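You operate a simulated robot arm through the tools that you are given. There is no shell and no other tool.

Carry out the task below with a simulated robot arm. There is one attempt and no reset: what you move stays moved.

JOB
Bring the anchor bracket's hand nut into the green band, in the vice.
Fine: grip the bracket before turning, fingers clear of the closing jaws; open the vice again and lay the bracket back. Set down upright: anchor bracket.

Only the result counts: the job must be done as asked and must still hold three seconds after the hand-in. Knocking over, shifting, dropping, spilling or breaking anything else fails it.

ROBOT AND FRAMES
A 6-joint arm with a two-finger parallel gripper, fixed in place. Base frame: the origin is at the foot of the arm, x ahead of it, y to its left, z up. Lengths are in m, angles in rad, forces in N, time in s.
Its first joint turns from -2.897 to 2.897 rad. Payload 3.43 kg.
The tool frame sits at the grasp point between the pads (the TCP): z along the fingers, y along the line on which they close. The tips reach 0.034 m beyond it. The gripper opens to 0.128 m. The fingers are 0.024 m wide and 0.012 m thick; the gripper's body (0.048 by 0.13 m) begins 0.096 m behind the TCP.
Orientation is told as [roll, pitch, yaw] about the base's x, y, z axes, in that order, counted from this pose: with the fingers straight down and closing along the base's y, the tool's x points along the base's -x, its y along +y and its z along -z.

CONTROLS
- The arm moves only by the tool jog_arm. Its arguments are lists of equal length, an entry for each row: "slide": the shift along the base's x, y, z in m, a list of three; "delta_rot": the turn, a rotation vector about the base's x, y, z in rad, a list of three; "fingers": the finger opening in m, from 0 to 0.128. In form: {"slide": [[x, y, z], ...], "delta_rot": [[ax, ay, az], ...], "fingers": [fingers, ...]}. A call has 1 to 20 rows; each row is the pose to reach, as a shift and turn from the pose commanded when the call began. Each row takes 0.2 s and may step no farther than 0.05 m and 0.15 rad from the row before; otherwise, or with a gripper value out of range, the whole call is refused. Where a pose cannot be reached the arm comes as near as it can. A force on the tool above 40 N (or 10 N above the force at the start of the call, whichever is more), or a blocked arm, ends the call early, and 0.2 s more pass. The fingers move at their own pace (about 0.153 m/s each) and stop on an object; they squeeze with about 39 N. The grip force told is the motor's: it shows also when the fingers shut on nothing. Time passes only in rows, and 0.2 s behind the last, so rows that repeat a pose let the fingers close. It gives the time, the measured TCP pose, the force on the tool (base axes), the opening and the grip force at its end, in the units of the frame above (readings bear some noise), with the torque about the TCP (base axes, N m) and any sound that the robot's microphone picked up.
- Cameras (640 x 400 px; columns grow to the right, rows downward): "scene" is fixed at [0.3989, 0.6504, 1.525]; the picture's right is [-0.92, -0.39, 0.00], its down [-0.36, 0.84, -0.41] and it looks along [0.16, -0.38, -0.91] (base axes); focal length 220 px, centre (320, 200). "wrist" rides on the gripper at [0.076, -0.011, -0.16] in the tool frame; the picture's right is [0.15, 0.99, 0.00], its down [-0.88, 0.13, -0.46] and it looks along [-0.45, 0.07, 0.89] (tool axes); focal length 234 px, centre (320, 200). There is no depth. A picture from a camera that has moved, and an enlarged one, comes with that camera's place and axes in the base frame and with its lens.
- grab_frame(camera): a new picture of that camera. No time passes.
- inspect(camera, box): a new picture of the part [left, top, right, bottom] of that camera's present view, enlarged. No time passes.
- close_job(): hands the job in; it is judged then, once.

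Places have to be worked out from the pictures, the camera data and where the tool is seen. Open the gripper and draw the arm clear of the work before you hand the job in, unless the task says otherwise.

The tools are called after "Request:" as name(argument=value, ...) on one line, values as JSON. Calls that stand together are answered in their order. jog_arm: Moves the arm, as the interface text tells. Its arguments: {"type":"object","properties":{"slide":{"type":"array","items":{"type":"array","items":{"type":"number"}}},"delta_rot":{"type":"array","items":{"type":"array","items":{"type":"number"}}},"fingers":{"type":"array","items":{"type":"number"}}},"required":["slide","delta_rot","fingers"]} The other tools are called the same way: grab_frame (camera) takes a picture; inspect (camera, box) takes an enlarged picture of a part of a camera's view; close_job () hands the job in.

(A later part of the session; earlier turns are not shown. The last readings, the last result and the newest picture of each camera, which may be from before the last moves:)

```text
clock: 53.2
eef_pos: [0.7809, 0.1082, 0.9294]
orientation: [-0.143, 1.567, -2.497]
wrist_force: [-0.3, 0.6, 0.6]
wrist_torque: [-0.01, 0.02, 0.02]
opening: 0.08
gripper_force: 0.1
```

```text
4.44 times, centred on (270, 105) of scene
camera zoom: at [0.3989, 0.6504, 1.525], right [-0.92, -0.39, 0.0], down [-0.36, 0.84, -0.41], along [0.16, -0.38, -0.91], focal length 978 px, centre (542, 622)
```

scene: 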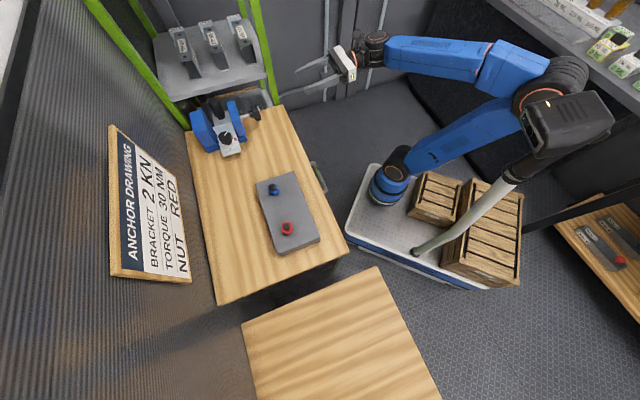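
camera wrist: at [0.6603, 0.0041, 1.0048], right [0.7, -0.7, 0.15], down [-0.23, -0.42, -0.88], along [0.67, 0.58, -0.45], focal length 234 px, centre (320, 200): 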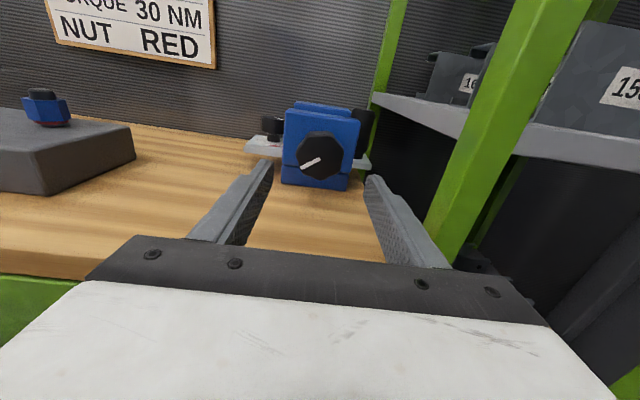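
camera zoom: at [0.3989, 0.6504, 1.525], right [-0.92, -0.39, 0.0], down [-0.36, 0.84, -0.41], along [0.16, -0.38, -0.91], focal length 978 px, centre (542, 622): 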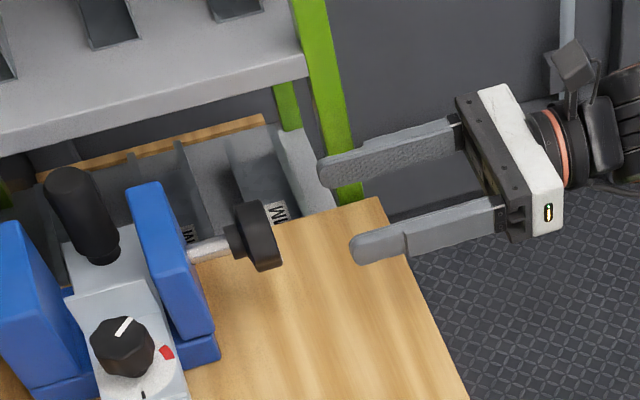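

The alignment looks right: the fingers straddle the knob's axis and the palm is off the table edge. I'll advance 7.5 cm so the fingertips surround the knob.

Request:
jog_arm(slide=[[0.012, 0.012, 0], [0.026, 0.026, 0], [0.04, 0.04, 0], [0.0532, 0.0532, 0]], delta_rot=[[0, 0, 0], [0, 0, 0], [0, 0, 0], [0, 0, 0]], fingers=[0.08, 0.08, 0.08, 0.08])

Request:
grab_frame(camera="wrist")

Request:
inspect(camera="scene", box=[200, 60, 340, 150])

```text
clock: 54.2
eef_pos: [0.8354, 0.1624, 0.93]
orientation: [-0.241, 1.568, -2.593]
wrist_force: [0.9, -0.4, -0.2]
wrist_torque: [-0.02, 0.01, -0.02]
opening: 0.08
gripper_force: 0.1
```

```text
taken
camera wrist: at [0.7136, 0.0576, 1.005], right [0.7, -0.7, 0.15], down [-0.23, -0.42, -0.88], along [0.67, 0.58, -0.45], focal length 234 px, centre (320, 200)
```

wrist: 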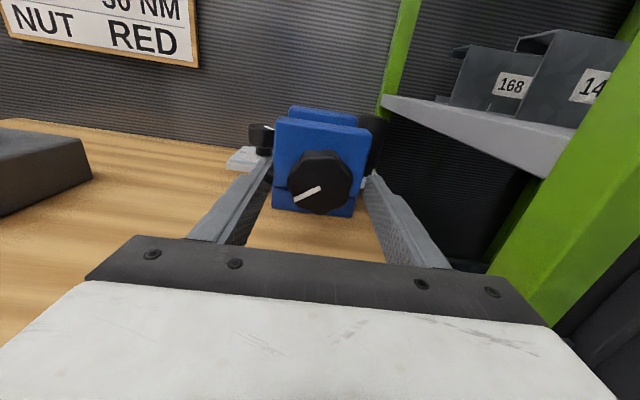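

```text
4.44 times, centred on (270, 105) of scene
camera zoom: at [0.3989, 0.6504, 1.525], right [-0.92, -0.39, 0.0], down [-0.36, 0.84, -0.41], along [0.16, -0.38, -0.91], focal length 978 px, centre (542, 622)
```

zoom: 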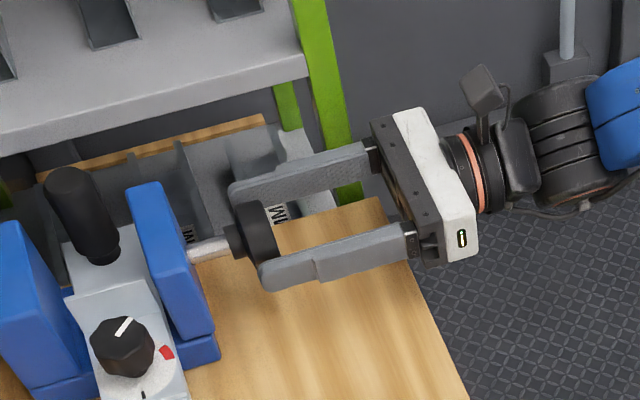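

The fingers surround the knob. Closing on it now.

Request:
jog_arm(slide=[[0, 0, 0], [0, 0, 0], [0, 0, 0]], delta_rot=[[0, 0, 0], [0, 0, 0], [0, 0, 0]], fingers=[0.06, 0.0, 0.0])

Request:
grab_frame(camera="wrist")

```text
clock: 55.0
eef_pos: [0.8343, 0.1624, 0.9299]
orientation: [-0.28, 1.566, -2.636]
wrist_force: [0.8, 1.0, 0.0]
wrist_torque: [0.08, -0.03, -0.23]
opening: 0.0524
gripper_force: 45.0
```

```text
taken
camera wrist: at [0.7137, 0.0576, 1.005], right [0.7, -0.7, 0.15], down [-0.23, -0.42, -0.88], along [0.67, 0.58, -0.45], focal length 234 px, centre (320, 200)
```

wrist: 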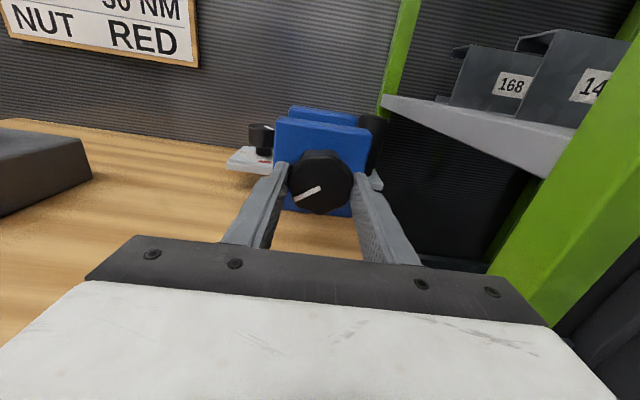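

The knob is gripped (0.052). I'll make a small clockwise turn about the screw axis (+0.3 rad) and see what happens.

Request:
jog_arm(slide=[[0, 0, 0], [0, 0, 0], [0, 0, 0], [0, 0, 0]], delta_rot=[[0.0707, 0.0707, 0], [0.1414, 0.1414, 0], [0.2121, 0.2121, 0], [0.2121, 0.2121, 0]], fingers=[0, 0, 0, 0])

Request:
grab_frame(camera="wrist")

Request:
inspect(camera="scene", box=[180, 80, 290, 160])

```text
clock: 56.0
eef_pos: [0.8352, 0.1633, 0.9287]
orientation: [-1.564, 1.269, 2.368]
wrist_force: [25.1, 24.3, 12.0]
wrist_torque: [0.04, -0.27, -0.8]
opening: 0.0524
gripper_force: 45.2
```

```text
taken
camera wrist: at [0.7305, 0.0422, 1.0043], right [0.7, -0.7, -0.15], down [-0.42, -0.23, -0.88], along [0.58, 0.68, -0.45], focal length 234 px, centre (320, 200)
```

wrist: 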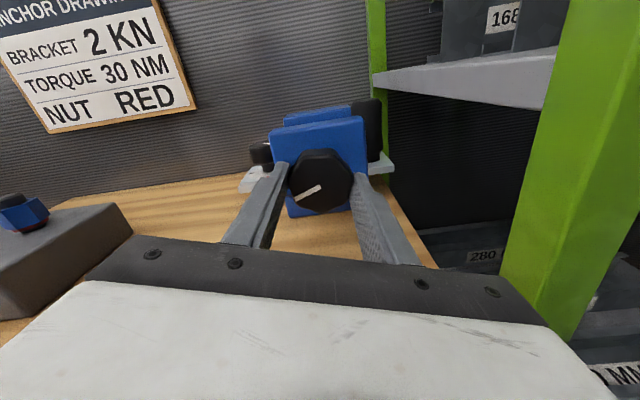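

```text
5.00 times, centred on (235, 120) of scene
camera zoom: at [0.3989, 0.6504, 1.525], right [-0.92, -0.39, 0.0], down [-0.36, 0.84, -0.41], along [0.16, -0.38, -0.91], focal length 1100 px, centre (745, 600)
```

zoom: 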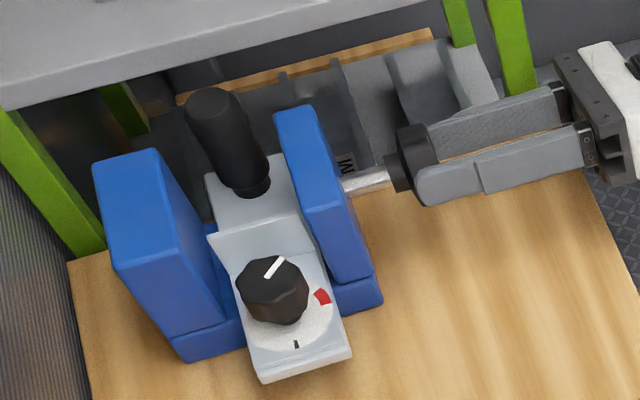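

Turning clockwise pulls the tool forward (35 N along the screw), so this is the closing direction and the knob advances with the jaw. I'll follow forward by 2 mm to see how the force relaxes and estimate the lead.

Request:
jog_arm(slide=[[0.0007, 0.0007, 0], [0.0014, 0.0014, 0], [0.0014, 0.0014, 0]], delta_rot=[[0, 0, 0], [0, 0, 0], [0, 0, 0]], fingers=[0, 0, 0])

Request:
inspect(camera="scene", box=[220, 95, 280, 135])

```text
clock: 56.8
eef_pos: [0.8357, 0.1628, 0.9287]
orientation: [-1.565, 1.272, 2.363]
wrist_force: [9.5, 12.3, 19.4]
wrist_torque: [0.38, -0.5, -0.64]
opening: 0.0521
gripper_force: 44.8
```

```text
10.00 times, centred on (250, 115) of scene
camera zoom: at [0.3989, 0.6504, 1.525], right [-0.92, -0.39, 0.0], down [-0.36, 0.84, -0.41], along [0.16, -0.38, -0.91], focal length 2201 px, centre (1020, 1050)
```

zoom: 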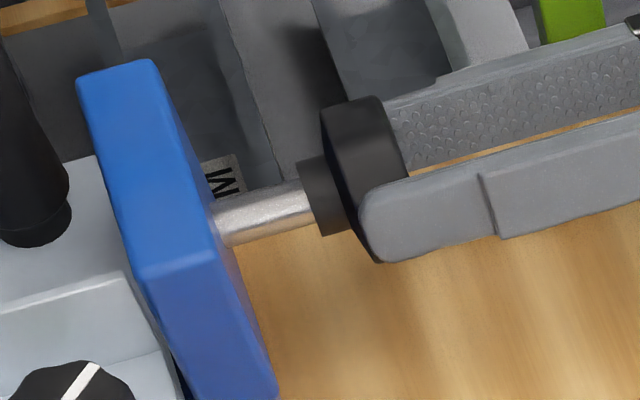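

The jaw advanced about 1.8 mm for 0.3 rad (~6 mm/rad), so roughly 4 rad in total is needed. I'll continue turning to about +45° while feeding forward at that rate and correcting height slightly.

Request:
jog_arm(slide=[[0.0006, 0.0006, 0.0008], [0.0011, 0.0011, 0.0012], [0.0016, 0.0016, 0.0015], [0.0021, 0.0021, 0.0015], [0.0026, 0.0026, 0.0015], [0.0026, 0.0026, 0.0015]], delta_rot=[[0.07, 0.07, 0], [0.14, 0.14, 0], [0.21, 0.21, 0], [0.28, 0.28, 0], [0.343, 0.343, 0], [0.343, 0.343, 0]], fingers=[0, 0, 0, 0, 0, 0])

Request:
grab_frame(camera="wrist")

Request:
inspect(camera="scene", box=[220, 95, 280, 135])

```text
clock: 58.2
eef_pos: [0.8367, 0.1664, 0.9286]
orientation: [-1.565, 0.783, 2.365]
wrist_force: [-25.8, 11.7, -8.8]
wrist_torque: [-0.33, 0.54, 0.66]
opening: 0.0521
gripper_force: 44.5
```

```text
taken
camera wrist: at [0.757, 0.0212, 0.9903], right [0.57, -0.57, -0.6], down [-0.7, 0.05, -0.71], along [0.43, 0.82, -0.37], focal length 234 px, centre (320, 200)
```

wrist: 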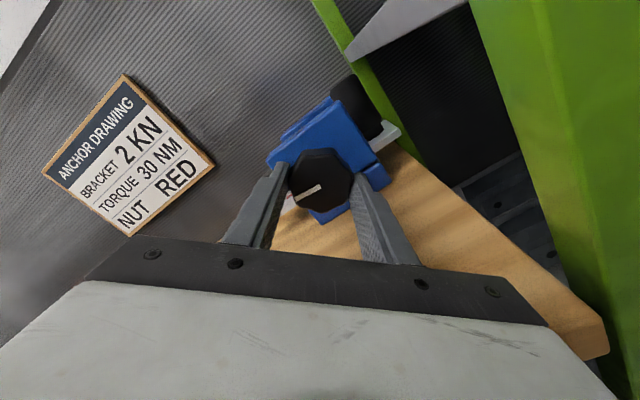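

```text
10.00 times, centred on (250, 115) of scene
camera zoom: at [0.3989, 0.6504, 1.525], right [-0.92, -0.39, 0.0], down [-0.36, 0.84, -0.41], along [0.16, -0.38, -0.91], focal length 2201 px, centre (1020, 1050)
```

zoom: 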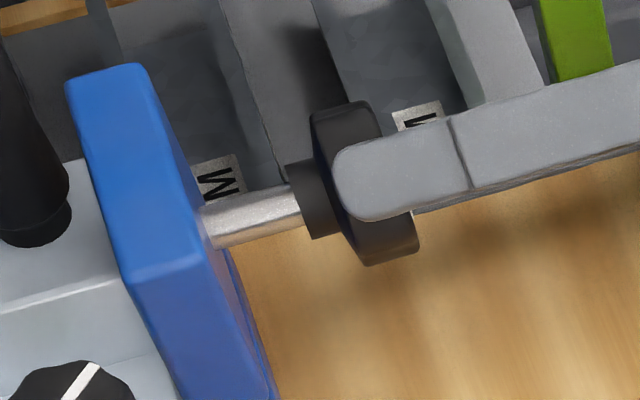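

The jaw has advanced about 6 mm (7.7 mm/rad), and the pointer turned with the gripper. I'll now release the knob, see the unloaded pose, and wind the wrist back for another stroke.

Request:
jog_arm(slide=[[0, 0, 0], [0, 0, 0]], delta_rot=[[0, 0, 0], [0, 0, 0]], fingers=[0.065, 0.078])

Request:
grab_frame(camera="wrist")

Request:
inspect(camera="scene", box=[180, 80, 290, 160])

```text
clock: 58.8
eef_pos: [0.8393, 0.1653, 0.9295]
orientation: [-1.569, 0.786, 2.36]
wrist_force: [0.2, 0.0, 0.2]
wrist_torque: [-0.02, 0.01, 0.0]
opening: 0.0778
gripper_force: 0.1
```

```text
taken
camera wrist: at [0.7581, 0.0201, 0.991], right [0.57, -0.57, -0.6], down [-0.7, 0.05, -0.71], along [0.43, 0.82, -0.37], focal length 234 px, centre (320, 200)
```

wrist: 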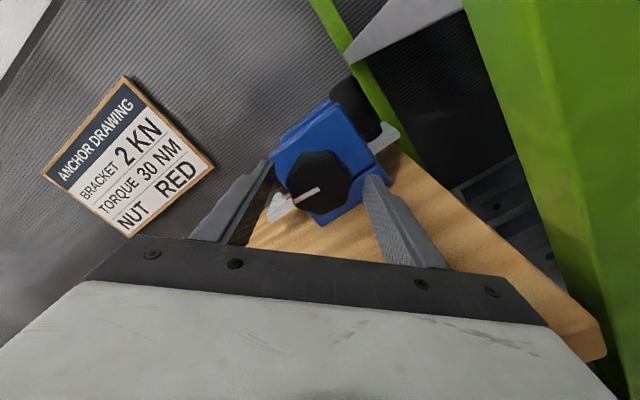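

```text
5.00 times, centred on (235, 120) of scene
camera zoom: at [0.3989, 0.6504, 1.525], right [-0.92, -0.39, 0.0], down [-0.36, 0.84, -0.41], along [0.16, -0.38, -0.91], focal length 1100 px, centre (745, 600)
```

zoom: 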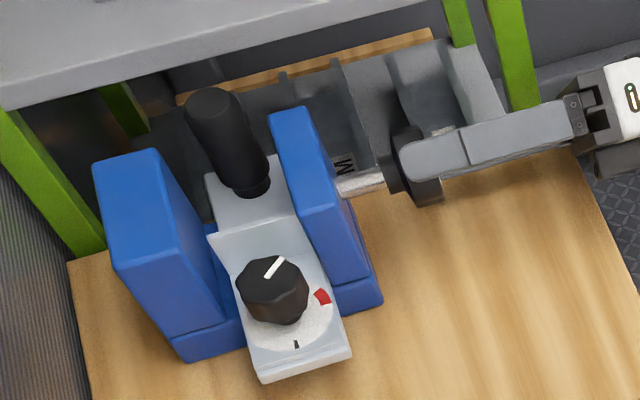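

Released cleanly, and the knob stayed where I turned it. I'll zoom from here to refine the knob's axis position before the next stroke.

Request:
inspect(camera="wrist", box=[250, 110, 400, 260])

```text
2.67 times, centred on (325, 185) of wrist
camera zoom: at [0.7581, 0.0201, 0.991], right [0.57, -0.57, -0.6], down [-0.7, 0.05, -0.71], along [0.43, 0.82, -0.37], focal length 624 px, centre (307, 240)
```

zoom: 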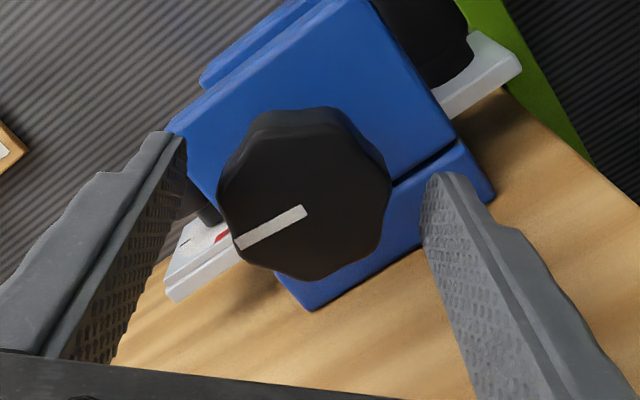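

The knob axis is confirmed at (e2=-0.476, z=0.929), within about 1 mm of my tool axis. I'll wind back 90° with the fingers open and retract slightly.

Request:
jog_arm(slide=[[-0.002, -0.002, 0], [-0.0034, -0.0022, -0.0005], [-0.0034, -0.0022, -0.0005], [-0.0034, -0.0022, -0.0005], [-0.0034, -0.0022, -0.0005], [-0.0034, -0.0022, -0.0005], [-0.0034, -0.0022, -0.0005], [-0.0034, -0.0022, -0.0005], [-0.0034, -0.0022, -0.0005], [-0.0034, -0.0022, -0.0005], [-0.0034, -0.0022, -0.0005], [-0.0034, -0.0022, -0.0005]], delta_rot=[[0, 0, 0], [-0.1, -0.1, 0], [-0.2, -0.2, 0], [-0.3, -0.3, 0], [-0.4, -0.4, 0], [-0.5, -0.5, 0], [-0.6, -0.6, 0], [-0.7, -0.7, 0], [-0.8, -0.8, 0], [-0.9, -0.9, 0], [-1.0, -1.0, 0], [-1.1, -1.1, 0]], fingers=[0.078, 0.078, 0.078, 0.078, 0.078, 0.078, 0.078, 0.078, 0.078, 0.078, 0.078, 0.078])

Request:
grab_frame(camera="wrist")

Request:
inspect(camera="scene", box=[180, 80, 290, 160])

```text
clock: 61.4
eef_pos: [0.8347, 0.1642, 0.9285]
orientation: [1.566, 0.799, -0.79]
wrist_force: [0.0, 0.2, 0.3]
wrist_torque: [0.0, -0.01, 0.04]
opening: 0.0779
gripper_force: 0.0
```

```text
taken
camera wrist: at [0.6783, 0.0947, 0.9761], right [0.43, -0.43, 0.8], down [0.18, -0.82, -0.54], along [0.89, 0.37, -0.28], focal length 234 px, centre (320, 200)
```

wrist: 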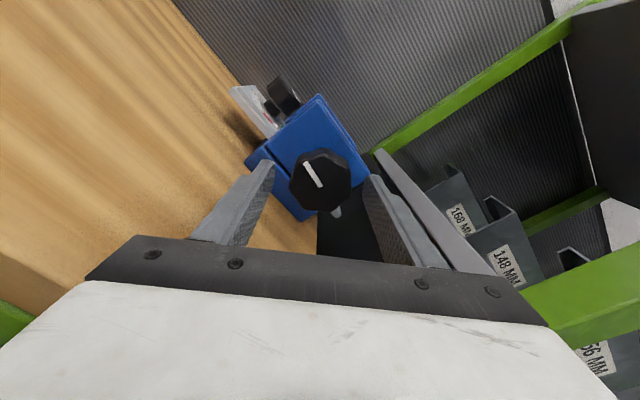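

```text
5.00 times, centred on (235, 120) of scene
camera zoom: at [0.3989, 0.6504, 1.525], right [-0.92, -0.39, 0.0], down [-0.36, 0.84, -0.41], along [0.16, -0.38, -0.91], focal length 1100 px, centre (745, 600)
```

zoom: 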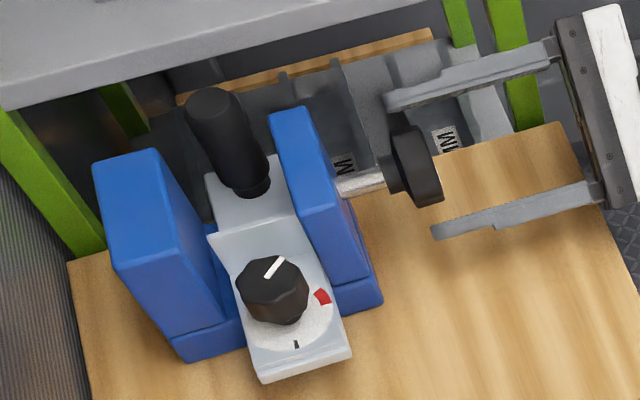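

Ready for the second stroke. I'll close on the knob, then turn it about 90° clockwise while feeding 12 mm forward.

Request:
jog_arm(slide=[[0, 0, 0], [0, 0, 0], [0, 0, 0]], delta_rot=[[0, 0, 0], [0, 0, 0], [0, 0, 0]], fingers=[0.05, 0.0, 0.0])

Request:
jog_arm(slide=[[0.0007, 0.0007, 0], [0.0014, 0.0014, 0], [0.0021, 0.0021, 0], [0.0028, 0.0028, 0], [0.0035, 0.0035, 0], [0.0042, 0.0042, 0]], delta_rot=[[0.09, 0.09, 0], [0.18, 0.18, 0], [0.27, 0.27, 0], [0.36, 0.36, 0], [0.45, 0.45, 0], [0.54, 0.54, 0]], fingers=[0, 0, 0, 0, 0, 0])

Request:
grab_frame(camera="wrist")

Request:
inspect(camera="scene", box=[180, 80, 290, 160])

```text
clock: 62.2
eef_pos: [0.8343, 0.163, 0.9302]
orientation: [1.568, 0.801, -0.791]
wrist_force: [10.7, -2.9, 9.7]
wrist_torque: [0.41, -0.44, -0.73]
opening: 0.052
gripper_force: 45.2
```

```text
clock: 63.6
eef_pos: [0.8405, 0.1681, 0.9308]
orientation: [1.229, 1.567, -1.127]
wrist_force: [27.5, -4.1, 25.8]
wrist_torque: [0.32, -0.55, -1.22]
opening: 0.0516
gripper_force: 44.7
```

```text
taken
camera wrist: at [0.7183, 0.063, 1.0058], right [0.7, -0.7, 0.15], down [-0.23, -0.42, -0.88], along [0.68, 0.58, -0.45], focal length 234 px, centre (320, 200)
```

wrist: 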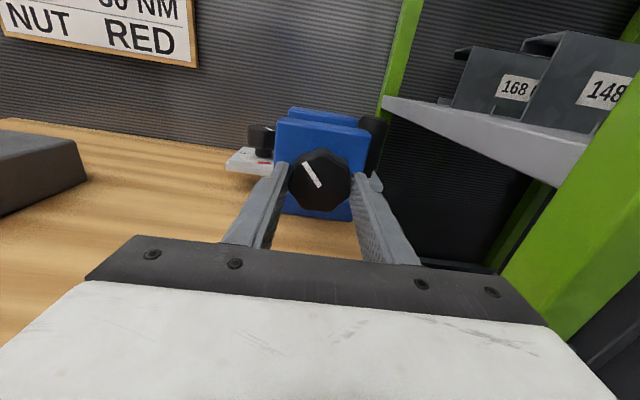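

```text
5.00 times, centred on (235, 120) of scene
camera zoom: at [0.3989, 0.6504, 1.525], right [-0.92, -0.39, 0.0], down [-0.36, 0.84, -0.41], along [0.16, -0.38, -0.91], focal length 1100 px, centre (745, 600)
```

zoom: 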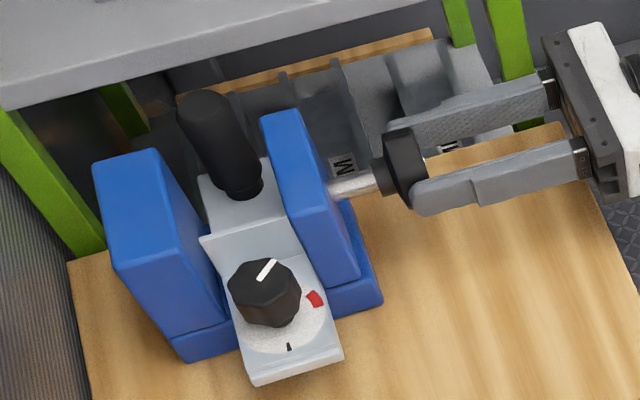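

The jaw now pushes the bracket toward the fixed jaw, as intended. A sideways force shows the tool is about 2 mm off the axis, so I'll correct that and continue the stroke.

Request:
jog_arm(slide=[[0.0016, -0.0008, 0.0015], [0.003, -0.0003, 0.0025], [0.0039, 0.0006, 0.0025], [0.0048, 0.0015, 0.0025]], delta_rot=[[0.03, 0.03, 0], [0.12, 0.12, 0], [0.21, 0.21, 0], [0.3, 0.3, 0]], fingers=[0, 0, 0, 0])

Request:
inspect(camera="scene", box=[180, 80, 290, 160])

```text
clock: 64.6
eef_pos: [0.8419, 0.1702, 0.9305]
orientation: [-1.559, 1.148, 2.372]
wrist_force: [-44.3, -4.3, -13.5]
wrist_torque: [-0.17, 0.72, 0.48]
opening: 0.0523
gripper_force: 44.4
```

```text
5.00 times, centred on (235, 120) of scene
camera zoom: at [0.3989, 0.6504, 1.525], right [-0.92, -0.39, 0.0], down [-0.36, 0.84, -0.41], along [0.16, -0.38, -0.91], focal length 1100 px, centre (745, 600)
```

zoom: 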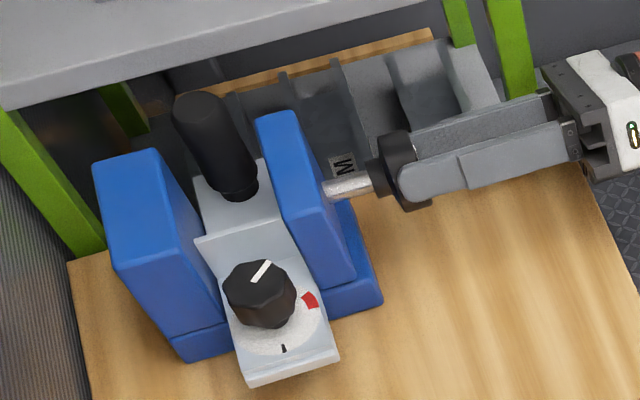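

I overcorrected and the arm is stiff, so I'll relax those offsets and finish the stroke at the exact screw lead.

Request:
jog_arm(slide=[[-0.0015, 0.0002, -0.0008], [-0.0015, 0.0002, -0.0008]], delta_rot=[[0, 0, 0], [0, 0, 0]], fingers=[0, 0])

Request:
jog_arm(slide=[[0.0006, 0.0006, 0], [0.0012, 0.0012, 0], [0.0018, 0.0018, 0]], delta_rot=[[0.08, 0.08, 0], [0.16, 0.16, 0], [0.235, 0.235, 0]], fingers=[0, 0, 0])

Request:
inspect(camera="scene", box=[180, 80, 290, 160])

```text
clock: 65.2
eef_pos: [0.8421, 0.1703, 0.9319]
orientation: [-1.563, 1.153, 2.367]
wrist_force: [-26.6, 2.7, -15.6]
wrist_torque: [-0.47, 0.68, 0.67]
opening: 0.0518
gripper_force: 44.4
```

```text
clock: 66.0
eef_pos: [0.8462, 0.1707, 0.9326]
orientation: [-1.569, 0.819, 2.358]
wrist_force: [-12.8, -6.3, -9.0]
wrist_torque: [-0.74, 0.0, -0.55]
opening: 0.0511
gripper_force: 45.2
```

```text
5.00 times, centred on (235, 120) of scene
camera zoom: at [0.3989, 0.6504, 1.525], right [-0.92, -0.39, 0.0], down [-0.36, 0.84, -0.41], along [0.16, -0.38, -0.91], focal length 1100 px, centre (745, 600)
```

zoom: 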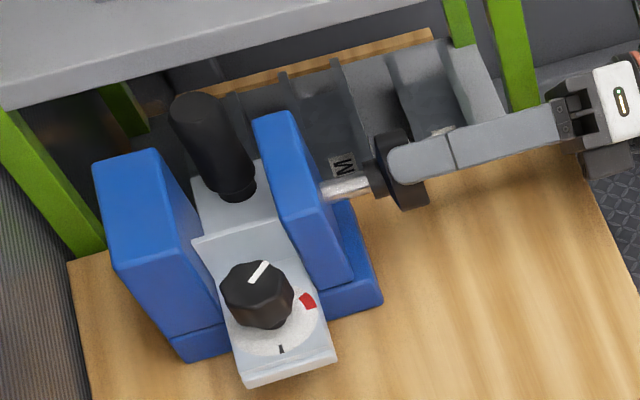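

The jaw has closed about 17.7 mm, with roughly 7 mm left. I'll release and check the alignment again before winding back.

Request:
jog_arm(slide=[[0, 0, 0], [0, 0, 0], [0, 0, 0]], delta_rot=[[0, 0, 0], [0, 0, 0], [0, 0, 0]], fingers=[0.065, 0.078, 0.078])

Request:
inspect(camera="wrist", box=[250, 110, 400, 260])

```text
clock: 66.8
eef_pos: [0.8442, 0.1718, 0.9324]
orientation: [-1.568, 0.82, 2.359]
wrist_force: [-0.5, -0.9, 0.5]
wrist_torque: [0.0, -0.02, 0.0]
opening: 0.0779
gripper_force: 0.0
```

```text
2.67 times, centred on (325, 185) of wrist
camera zoom: at [0.7627, 0.0277, 0.9941], right [0.58, -0.58, -0.57], down [-0.68, 0.03, -0.73], along [0.44, 0.81, -0.38], focal length 624 px, centre (307, 240)
```

zoom: 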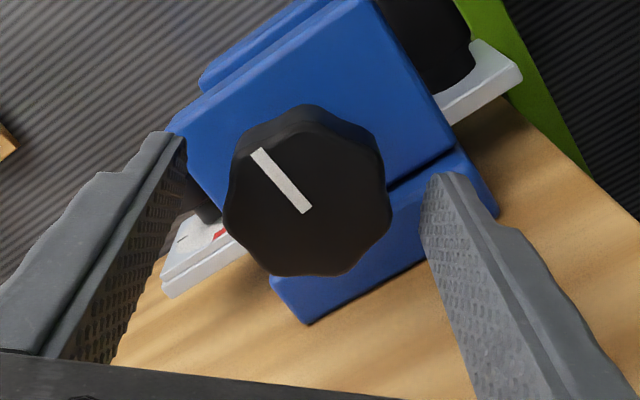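

I'll wind back 86° with the fingers open, recentring on the knob axis (e2=-0.475, z=0.929).

Request:
jog_arm(slide=[[-0.002, -0.0015, -0.002], [-0.0032, -0.0024, -0.003], [-0.0032, -0.0024, -0.003], [-0.0032, -0.0024, -0.003], [-0.0032, -0.0024, -0.003], [-0.0032, -0.0024, -0.003], [-0.0032, -0.0024, -0.003], [-0.0032, -0.0024, -0.003], [-0.0032, -0.0024, -0.003], [-0.0032, -0.0024, -0.003], [-0.0032, -0.0024, -0.003], [-0.0032, -0.0024, -0.003]], delta_rot=[[0, 0, 0], [-0.1, -0.1, 0], [-0.2, -0.2, 0], [-0.3, -0.3, 0], [-0.4, -0.4, 0], [-0.5, -0.5, 0], [-0.6, -0.6, 0], [-0.7, -0.7, 0], [-0.8, -0.8, 0], [-0.9, -0.9, 0], [-1.0, -1.0, 0], [-1.06, -1.06, 0]], fingers=[0.078, 0.078, 0.078, 0.078, 0.078, 0.078, 0.078, 0.078, 0.078, 0.078, 0.078, 0.078])

Request:
inspect(camera="wrist", box=[250, 110, 400, 260])

```text
clock: 69.4
eef_pos: [0.8419, 0.1688, 0.9287]
orientation: [1.566, 0.819, -0.791]
wrist_force: [-0.3, 0.4, -0.4]
wrist_torque: [-0.02, -0.01, 0.02]
opening: 0.078
gripper_force: 0.1
```

```text
2.67 times, centred on (325, 185) of wrist
camera zoom: at [0.6856, 0.099, 0.9759], right [0.44, -0.44, 0.78], down [0.17, -0.82, -0.55], along [0.88, 0.38, -0.29], focal length 624 px, centre (307, 240)
```

zoom: 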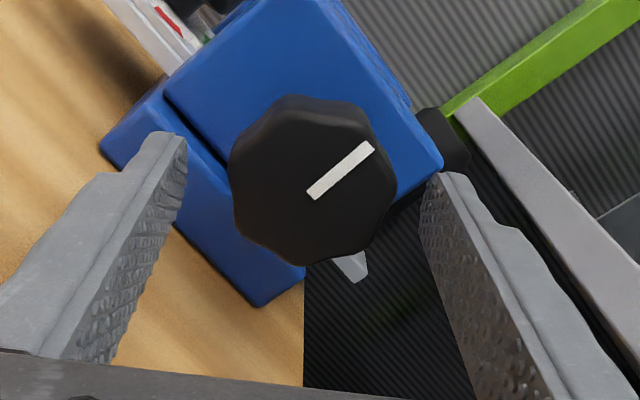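

Well centred. I'll close on the knob and do the third stroke in small steps, watching the torque for clamping.

Request:
jog_arm(slide=[[0, 0, 0.0008], [0, 0, 0.0008], [0, 0, 0.0008]], delta_rot=[[0, 0, 0], [0, 0, 0], [0, 0, 0]], fingers=[0.05, 0.0, 0.0])

Request:
jog_arm(slide=[[0.0006, 0.0006, 0], [0.0012, 0.0012, 0], [0.0018, 0.0018, 0], [0.0024, 0.0024, 0]], delta_rot=[[0.078, 0.078, 0], [0.156, 0.156, 0], [0.234, 0.234, 0], [0.312, 0.312, 0]], fingers=[0, 0, 0, 0])

Request:
inspect(camera="scene", box=[180, 80, 290, 160])

```text
clock: 70.2
eef_pos: [0.8414, 0.17, 0.9293]
orientation: [1.566, 0.822, -0.791]
wrist_force: [7.0, -3.4, 1.6]
wrist_torque: [0.04, -0.12, -0.91]
opening: 0.052
gripper_force: 45.2
```

```text
clock: 71.2
eef_pos: [0.8429, 0.1707, 0.9295]
orientation: [1.559, 1.266, -0.798]
wrist_force: [-7.5, -12.4, 1.7]
wrist_torque: [-0.2, -0.37, -0.25]
opening: 0.0514
gripper_force: 44.7
```

```text
5.00 times, centred on (235, 120) of scene
camera zoom: at [0.3989, 0.6504, 1.525], right [-0.92, -0.39, 0.0], down [-0.36, 0.84, -0.41], along [0.16, -0.38, -0.91], focal length 1100 px, centre (745, 600)
```

zoom: 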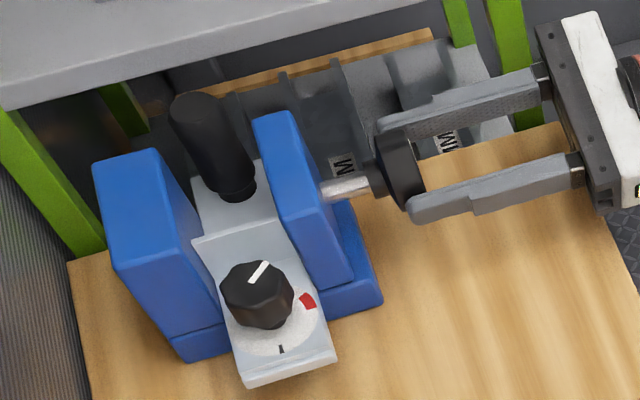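

The jaw seems not to have moved on this part of the stroke. I'll check the pointer and the clamp closely.

Request:
inspect(camera="wrist", box=[250, 110, 400, 260])

Request:
inspect(camera="scene", box=[195, 95, 255, 160])

```text
2.67 times, centred on (325, 185) of wrist
camera zoom: at [0.7064, 0.0819, 0.9981], right [0.64, -0.63, 0.44], down [-0.05, -0.6, -0.8], along [0.77, 0.49, -0.41], focal length 624 px, centre (307, 240)
```

zoom: 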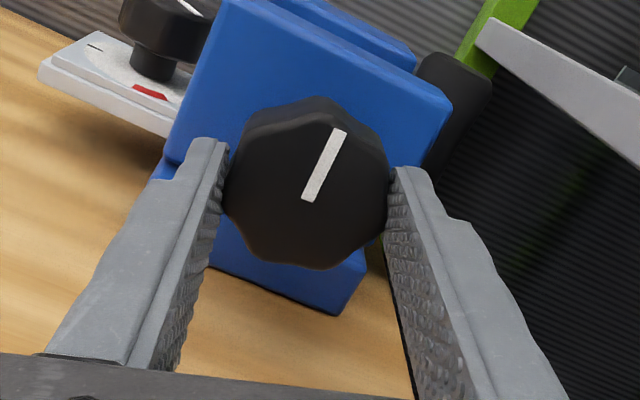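

```text
6.15 times, centred on (225, 128) of scene
camera zoom: at [0.3989, 0.6504, 1.525], right [-0.92, -0.39, 0.0], down [-0.36, 0.84, -0.41], along [0.16, -0.38, -0.91], focal length 1354 px, centre (905, 646)
```

zoom: 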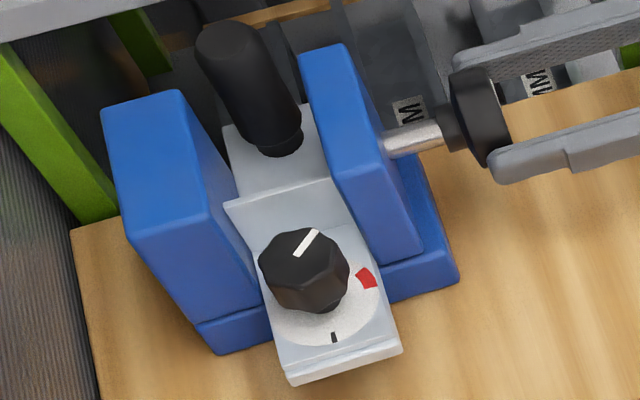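

The pointer stayed fixed in the world while the fingers slipped around it, so the knob is tight: the jaws have closed on the bracket. I'll confirm by relieving the push, regripping, and trying one more short turn.

Request:
jog_arm(slide=[[-0.0005, -0.0005, 0], [-0.0012, -0.0012, 0], [-0.0012, -0.0012, 0], [-0.0012, -0.0012, 0], [-0.0012, -0.0012, 0]], delta_rot=[[0, 0, 0], [0, 0, 0], [0, 0, 0], [0, 0, 0], [0, 0, 0]], fingers=[0.06, 0.06, 0.03, 0.0, 0.0])

Request:
jog_arm(slide=[[0.0002, 0.0002, 0], [0.0004, 0.0004, 0], [0.0006, 0.0006, 0], [0.0008, 0.0008, 0]], delta_rot=[[0.05, 0.05, 0], [0.1, 0.1, 0], [0.15, 0.15, 0], [0.2, 0.2, 0]], fingers=[0, 0, 0, 0])

Request:
inspect(camera="wrist", box=[250, 110, 400, 260])

Request:
inspect(camera="scene", box=[195, 95, 255, 160])

```text
clock: 72.4
eef_pos: [0.8439, 0.171, 0.9294]
orientation: [1.559, 1.262, -0.798]
wrist_force: [7.6, 4.6, 0.8]
wrist_torque: [0.01, -0.13, -0.14]
opening: 0.0512
gripper_force: 45.0
```

```text
clock: 73.4
eef_pos: [0.8436, 0.1713, 0.9286]
orientation: [1.416, 1.546, -0.941]
wrist_force: [-6.4, 2.0, -4.0]
wrist_torque: [-0.74, -0.97, -0.12]
opening: 0.0529
gripper_force: 45.3
```

```text
2.67 times, centred on (325, 185) of wrist
camera zoom: at [0.7207, 0.0673, 1.0042], right [0.7, -0.7, 0.17], down [-0.22, -0.43, -0.88], along [0.68, 0.57, -0.45], focal length 624 px, centre (307, 240)
```

zoom: 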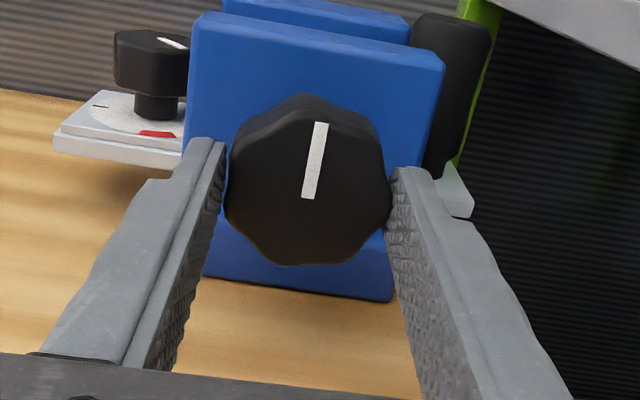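

```text
6.15 times, centred on (225, 128) of scene
camera zoom: at [0.3989, 0.6504, 1.525], right [-0.92, -0.39, 0.0], down [-0.36, 0.84, -0.41], along [0.16, -0.38, -0.91], focal length 1354 px, centre (905, 646)
```

zoom: 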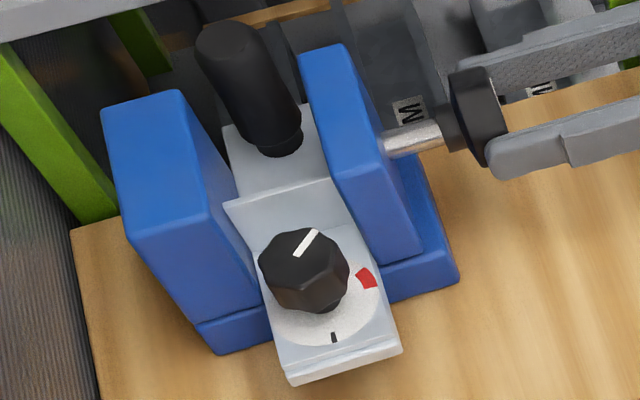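

The torque rose to 1.2 Nm with no movement, so the bracket is firmly clamped. I'll let go of the knob and back away along the screw axis.

Request:
jog_arm(slide=[[0, 0, 0], [0, 0, 0], [-0.01, -0.01, 0], [-0.025, -0.025, 0], [-0.045, -0.045, 0], [-0.07, -0.07, 0.005], [-0.095, -0.095, 0.02], [-0.115, -0.115, 0.04]], delta_rot=[[0, 0, 0], [0, 0, 0], [0, 0, 0], [0, 0, 0], [0, 0, 0], [0, 0, 0], [0, 0, 0], [0, 0, 0]], fingers=[0.065, 0.08, 0.08, 0.08, 0.08, 0.08, 0.08, 0.08])

Request:
inspect(camera="scene", box=[195, 95, 255, 160])

Request:
grab_frame(camera="wrist")

```text
clock: 75.2
eef_pos: [0.7298, 0.0554, 0.967]
orientation: [1.406, 1.545, -0.947]
wrist_force: [0.6, 0.1, 0.0]
wrist_torque: [0.02, 0.01, 0.03]
opening: 0.0798
gripper_force: 0.0
```

```text
6.15 times, centred on (225, 128) of scene
camera zoom: at [0.3989, 0.6504, 1.525], right [-0.92, -0.39, 0.0], down [-0.36, 0.84, -0.41], along [0.16, -0.38, -0.91], focal length 1354 px, centre (905, 646)
```

zoom: 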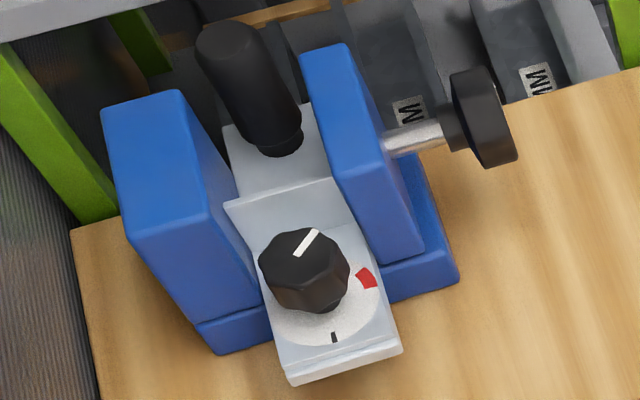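

```text
taken
camera wrist: at [0.607, -0.0471, 1.0431], right [0.7, -0.7, 0.17], down [-0.22, -0.43, -0.88], along [0.68, 0.57, -0.45], focal length 234 px, centre (320, 200)
```

wrist: 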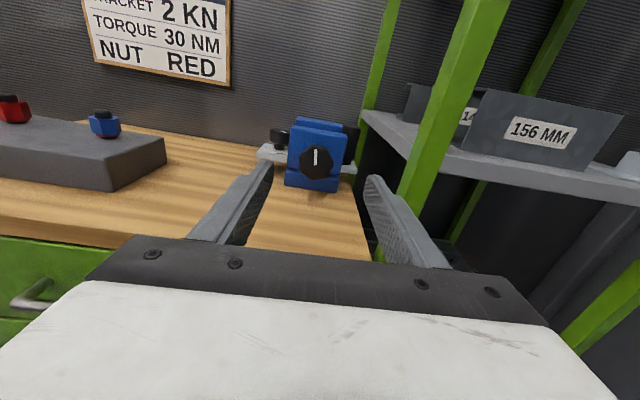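

The jaw and knob stayed put after release. I'll bring the tool upright again, moving to the side at a safe height.

Request:
jog_arm(slide=[[-0.005, 0.005, 0.01], [-0.01, 0.01, 0.02], [-0.012, 0.02, 0.035], [-0.014, 0.03, 0.05], [-0.014, 0.04, 0.065], [-0.014, 0.05, 0.08], [-0.014, 0.06, 0.095], [-0.012, 0.07, 0.11], [-0.01, 0.08, 0.125], [-0.01, 0.09, 0.133], [-0.01, 0.095, 0.133]], delta_rot=[[-0.1, 0.1, 0], [-0.2, 0.2, 0], [-0.3, 0.3, 0], [-0.4, 0.4, 0], [-0.5, 0.5, 0], [-0.6, 0.6, 0], [-0.7, 0.7, 0], [-0.8, 0.8, 0], [-0.9, 0.9, 0], [-1.005, 1.005, 0], [-1.108, 1.108, 0]], fingers=[0.08, 0.08, 0.08, 0.08, 0.08, 0.08, 0.08, 0.08, 0.08, 0.08, 0.08])

Request:
grab_frame(camera="wrist")

Request:
grab_frame(camera="scene")

```text
clock: 77.6
eef_pos: [0.717, 0.1503, 1.1037]
orientation: [0.001, -0.002, -2.334]
wrist_force: [0.0, -0.3, -0.3]
wrist_torque: [0.05, -0.1, 0.02]
opening: 0.0801
gripper_force: 0.1
```

```text
taken
camera wrist: at [0.7612, 0.2131, 1.2613], right [0.82, -0.58, 0.0], down [-0.51, -0.73, 0.46], along [-0.26, -0.37, -0.89], focal length 234 px, centre (320, 200)
```

wrist: 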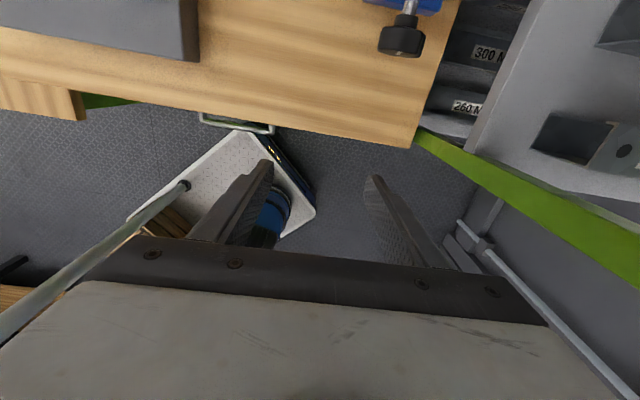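

```text
taken
```

scene: 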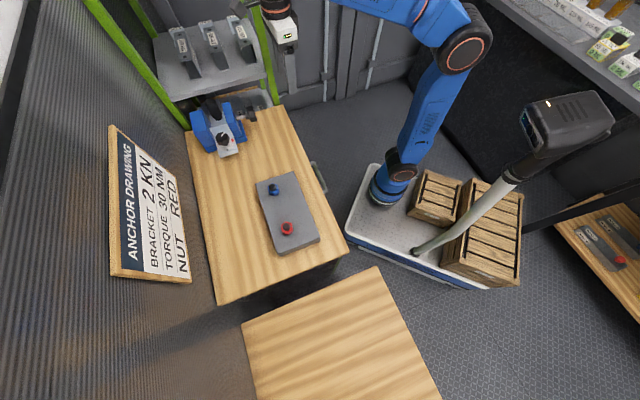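

Upright at yaw -134°. I'll move over the nut at a height that keeps the tips above the jaws, and correct the yaw to exactly -135°.

Request:
jog_arm(slide=[[0.025, 0.025, 0], [0.055, 0.055, -0.015], [0.085, 0.085, -0.03], [0.115, 0.115, -0.045], [0.145, 0.145, -0.065], [0.165, 0.165, -0.085], [0.172, 0.172, -0.093]], delta_rot=[[0, 0, -0.01], [0, 0, -0.022], [0, 0, -0.022], [0, 0, -0.022], [0, 0, -0.022], [0, 0, -0.022], [0, 0, -0.022]], fingers=[0.08, 0.08, 0.08, 0.08, 0.07, 0.06, 0.06])

Request:
grab_frame(camera="wrist")

Request:
inspect(camera="scene", box=[170, 70, 290, 170])

```text
clock: 79.2
eef_pos: [0.8912, 0.3252, 1.0102]
orientation: [-0.002, 0.0, -2.353]
wrist_force: [-0.5, 0.6, 0.6]
wrist_torque: [0.0, -0.02, -0.01]
opening: 0.06
gripper_force: 0.0
```

```text
taken
camera wrist: at [0.9361, 0.3853, 1.1688], right [0.8, -0.59, 0.0], down [-0.53, -0.72, 0.45], along [-0.27, -0.37, -0.89], focal length 234 px, centre (320, 200)
```

wrist: 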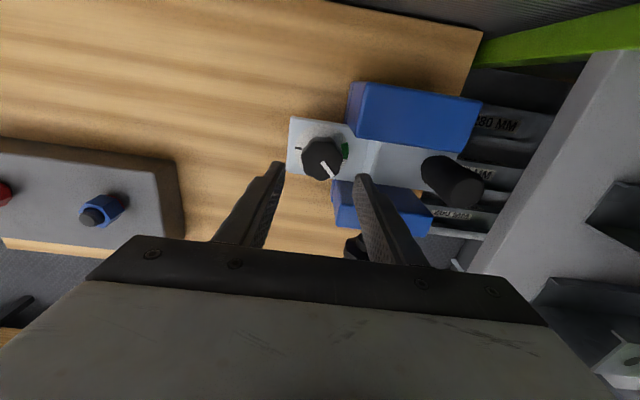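

```text
4.00 times, centred on (230, 120) of scene
camera zoom: at [0.3989, 0.6504, 1.525], right [-0.92, -0.39, 0.0], down [-0.36, 0.84, -0.41], along [0.16, -0.38, -0.91], focal length 880 px, centre (680, 520)
```

zoom: 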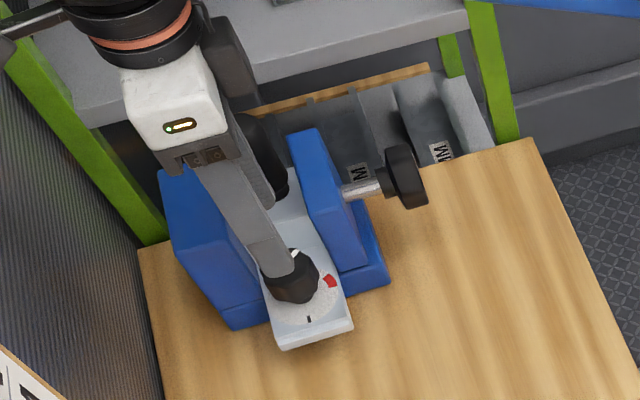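

A good view of the dial. I'll zoom to locate the nut centre, pointer and bands precisely.

Request:
inspect(camera="wrist", box=[270, 100, 390, 220])

```text
3.33 times, centred on (330, 160) of wrist
camera zoom: at [0.9361, 0.3853, 1.1688], right [0.8, -0.59, 0.0], down [-0.53, -0.72, 0.45], along [-0.27, -0.37, -0.89], focal length 781 px, centre (287, 333)
```

zoom: 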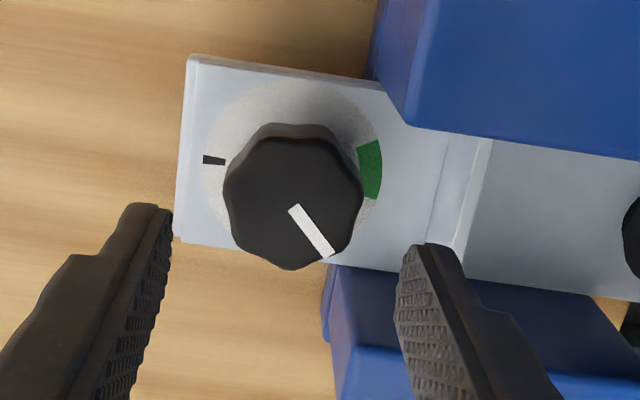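

The nut centre is under the tool within 2 mm, the pointer reads -87°, and the green centre is at about -34.5°, so about +53° counter-clockwise is needed. I'll descend around the nut.

Request:
jog_arm(slide=[[0.0005, -0.0008, -0.015], [0.0005, -0.0008, -0.03], [0.0005, -0.0008, -0.045], [0.0005, -0.0008, -0.056], [0.0005, -0.0008, -0.061]], delta_rot=[[0, 0, 0], [0, 0, 0], [0, 0, 0], [0, 0, 0], [0, 0, 0]], fingers=[0.06, 0.06, 0.06, 0.06, 0.06])

Request:
grab_frame(camera="wrist")

Request:
inspect(camera="scene", box=[195, 95, 265, 165])

```text
clock: 80.4
eef_pos: [0.8907, 0.3215, 0.948]
orientation: [-0.002, 0.001, -2.355]
wrist_force: [-0.1, -0.1, 0.3]
wrist_torque: [0.0, -0.01, 0.04]
opening: 0.0603
gripper_force: 0.0
```

```text
taken
camera wrist: at [0.936, 0.3834, 1.1065], right [0.8, -0.59, 0.0], down [-0.53, -0.72, 0.46], along [-0.27, -0.37, -0.89], focal length 234 px, centre (320, 200)
```

wrist: 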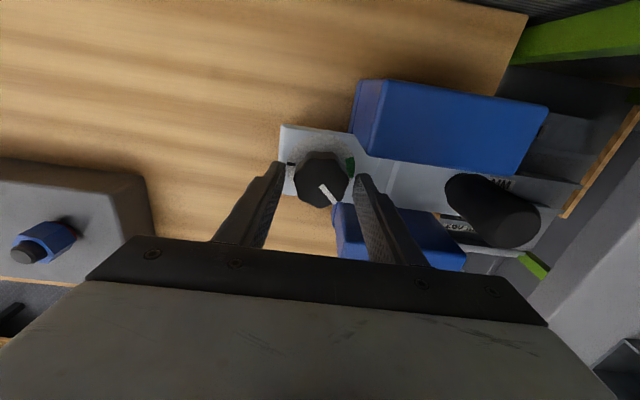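

```text
5.71 times, centred on (230, 130) of scene
camera zoom: at [0.3989, 0.6504, 1.525], right [-0.92, -0.39, 0.0], down [-0.36, 0.84, -0.41], along [0.16, -0.38, -0.91], focal length 1258 px, centre (834, 600)
```

zoom: 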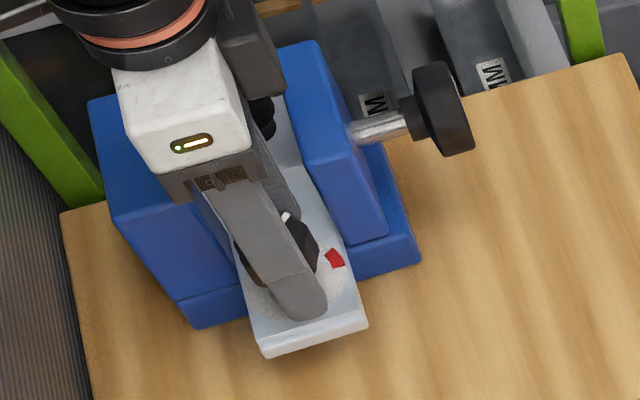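

No contact, and the nut is between the fingers. I'll close on it and then turn counter-clockwise in steps.

Request:
jog_arm(slide=[[0, 0, 0], [0, 0, 0], [0, 0, 0]], delta_rot=[[0, 0, 0], [0, 0, 0], [0, 0, 0]], fingers=[0.04, 0.0, 0.0])

Request:
inspect(camera="wrist", box=[260, 100, 400, 240])

```text
clock: 81.2
eef_pos: [0.8926, 0.3218, 0.9478]
orientation: [-0.001, 0.002, -2.356]
wrist_force: [-1.8, -0.8, -0.1]
wrist_torque: [-0.01, 0.06, -0.03]
opening: 0.0408
gripper_force: 38.5
```

```text
2.86 times, centred on (330, 170) of wrist
camera zoom: at [0.9361, 0.3834, 1.1065], right [0.8, -0.59, 0.0], down [-0.53, -0.72, 0.46], along [-0.27, -0.37, -0.89], focal length 669 px, centre (291, 286)
```

zoom: 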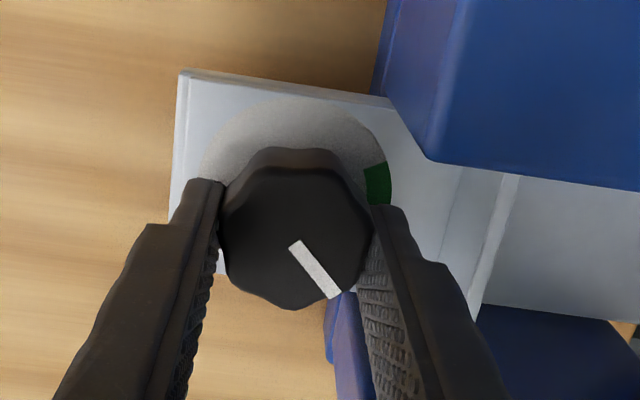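

The nut is gripped. I'll turn +0.45 rad first and check forces.

Request:
jog_arm(slide=[[0, 0, 0], [0, 0, 0], [0, 0, 0], [0, 0, 0]], delta_rot=[[0, 0, 0.11], [0, 0, 0.22], [0, 0, 0.34], [0, 0, 0.45]], fingers=[0, 0, 0, 0])

Request:
inspect(camera="wrist", box=[260, 100, 400, 240])

Request:
inspect(camera="scene", box=[195, 95, 265, 165])

```text
clock: 82.2
eef_pos: [0.8913, 0.3217, 0.9474]
orientation: [-0.002, 0.001, -1.902]
wrist_force: [-3.0, -4.8, 0.8]
wrist_torque: [-0.03, 0.28, -0.19]
opening: 0.0405
gripper_force: 39.1
```

```text
2.86 times, centred on (330, 170) of wrist
camera zoom: at [0.9054, 0.3971, 1.1071], right [0.98, -0.18, 0.0], down [-0.16, -0.88, 0.45], along [-0.08, -0.45, -0.89], focal length 669 px, centre (291, 286)
```

zoom: 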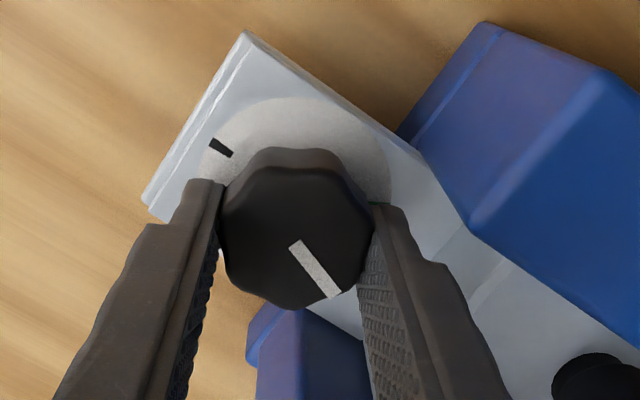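

```text
5.71 times, centred on (230, 130) of scene
camera zoom: at [0.3989, 0.6504, 1.525], right [-0.92, -0.39, 0.0], down [-0.36, 0.84, -0.41], along [0.16, -0.38, -0.91], focal length 1258 px, centre (834, 600)
```

zoom: 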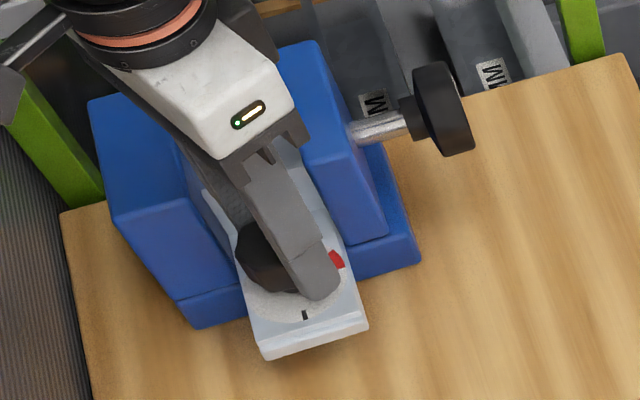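

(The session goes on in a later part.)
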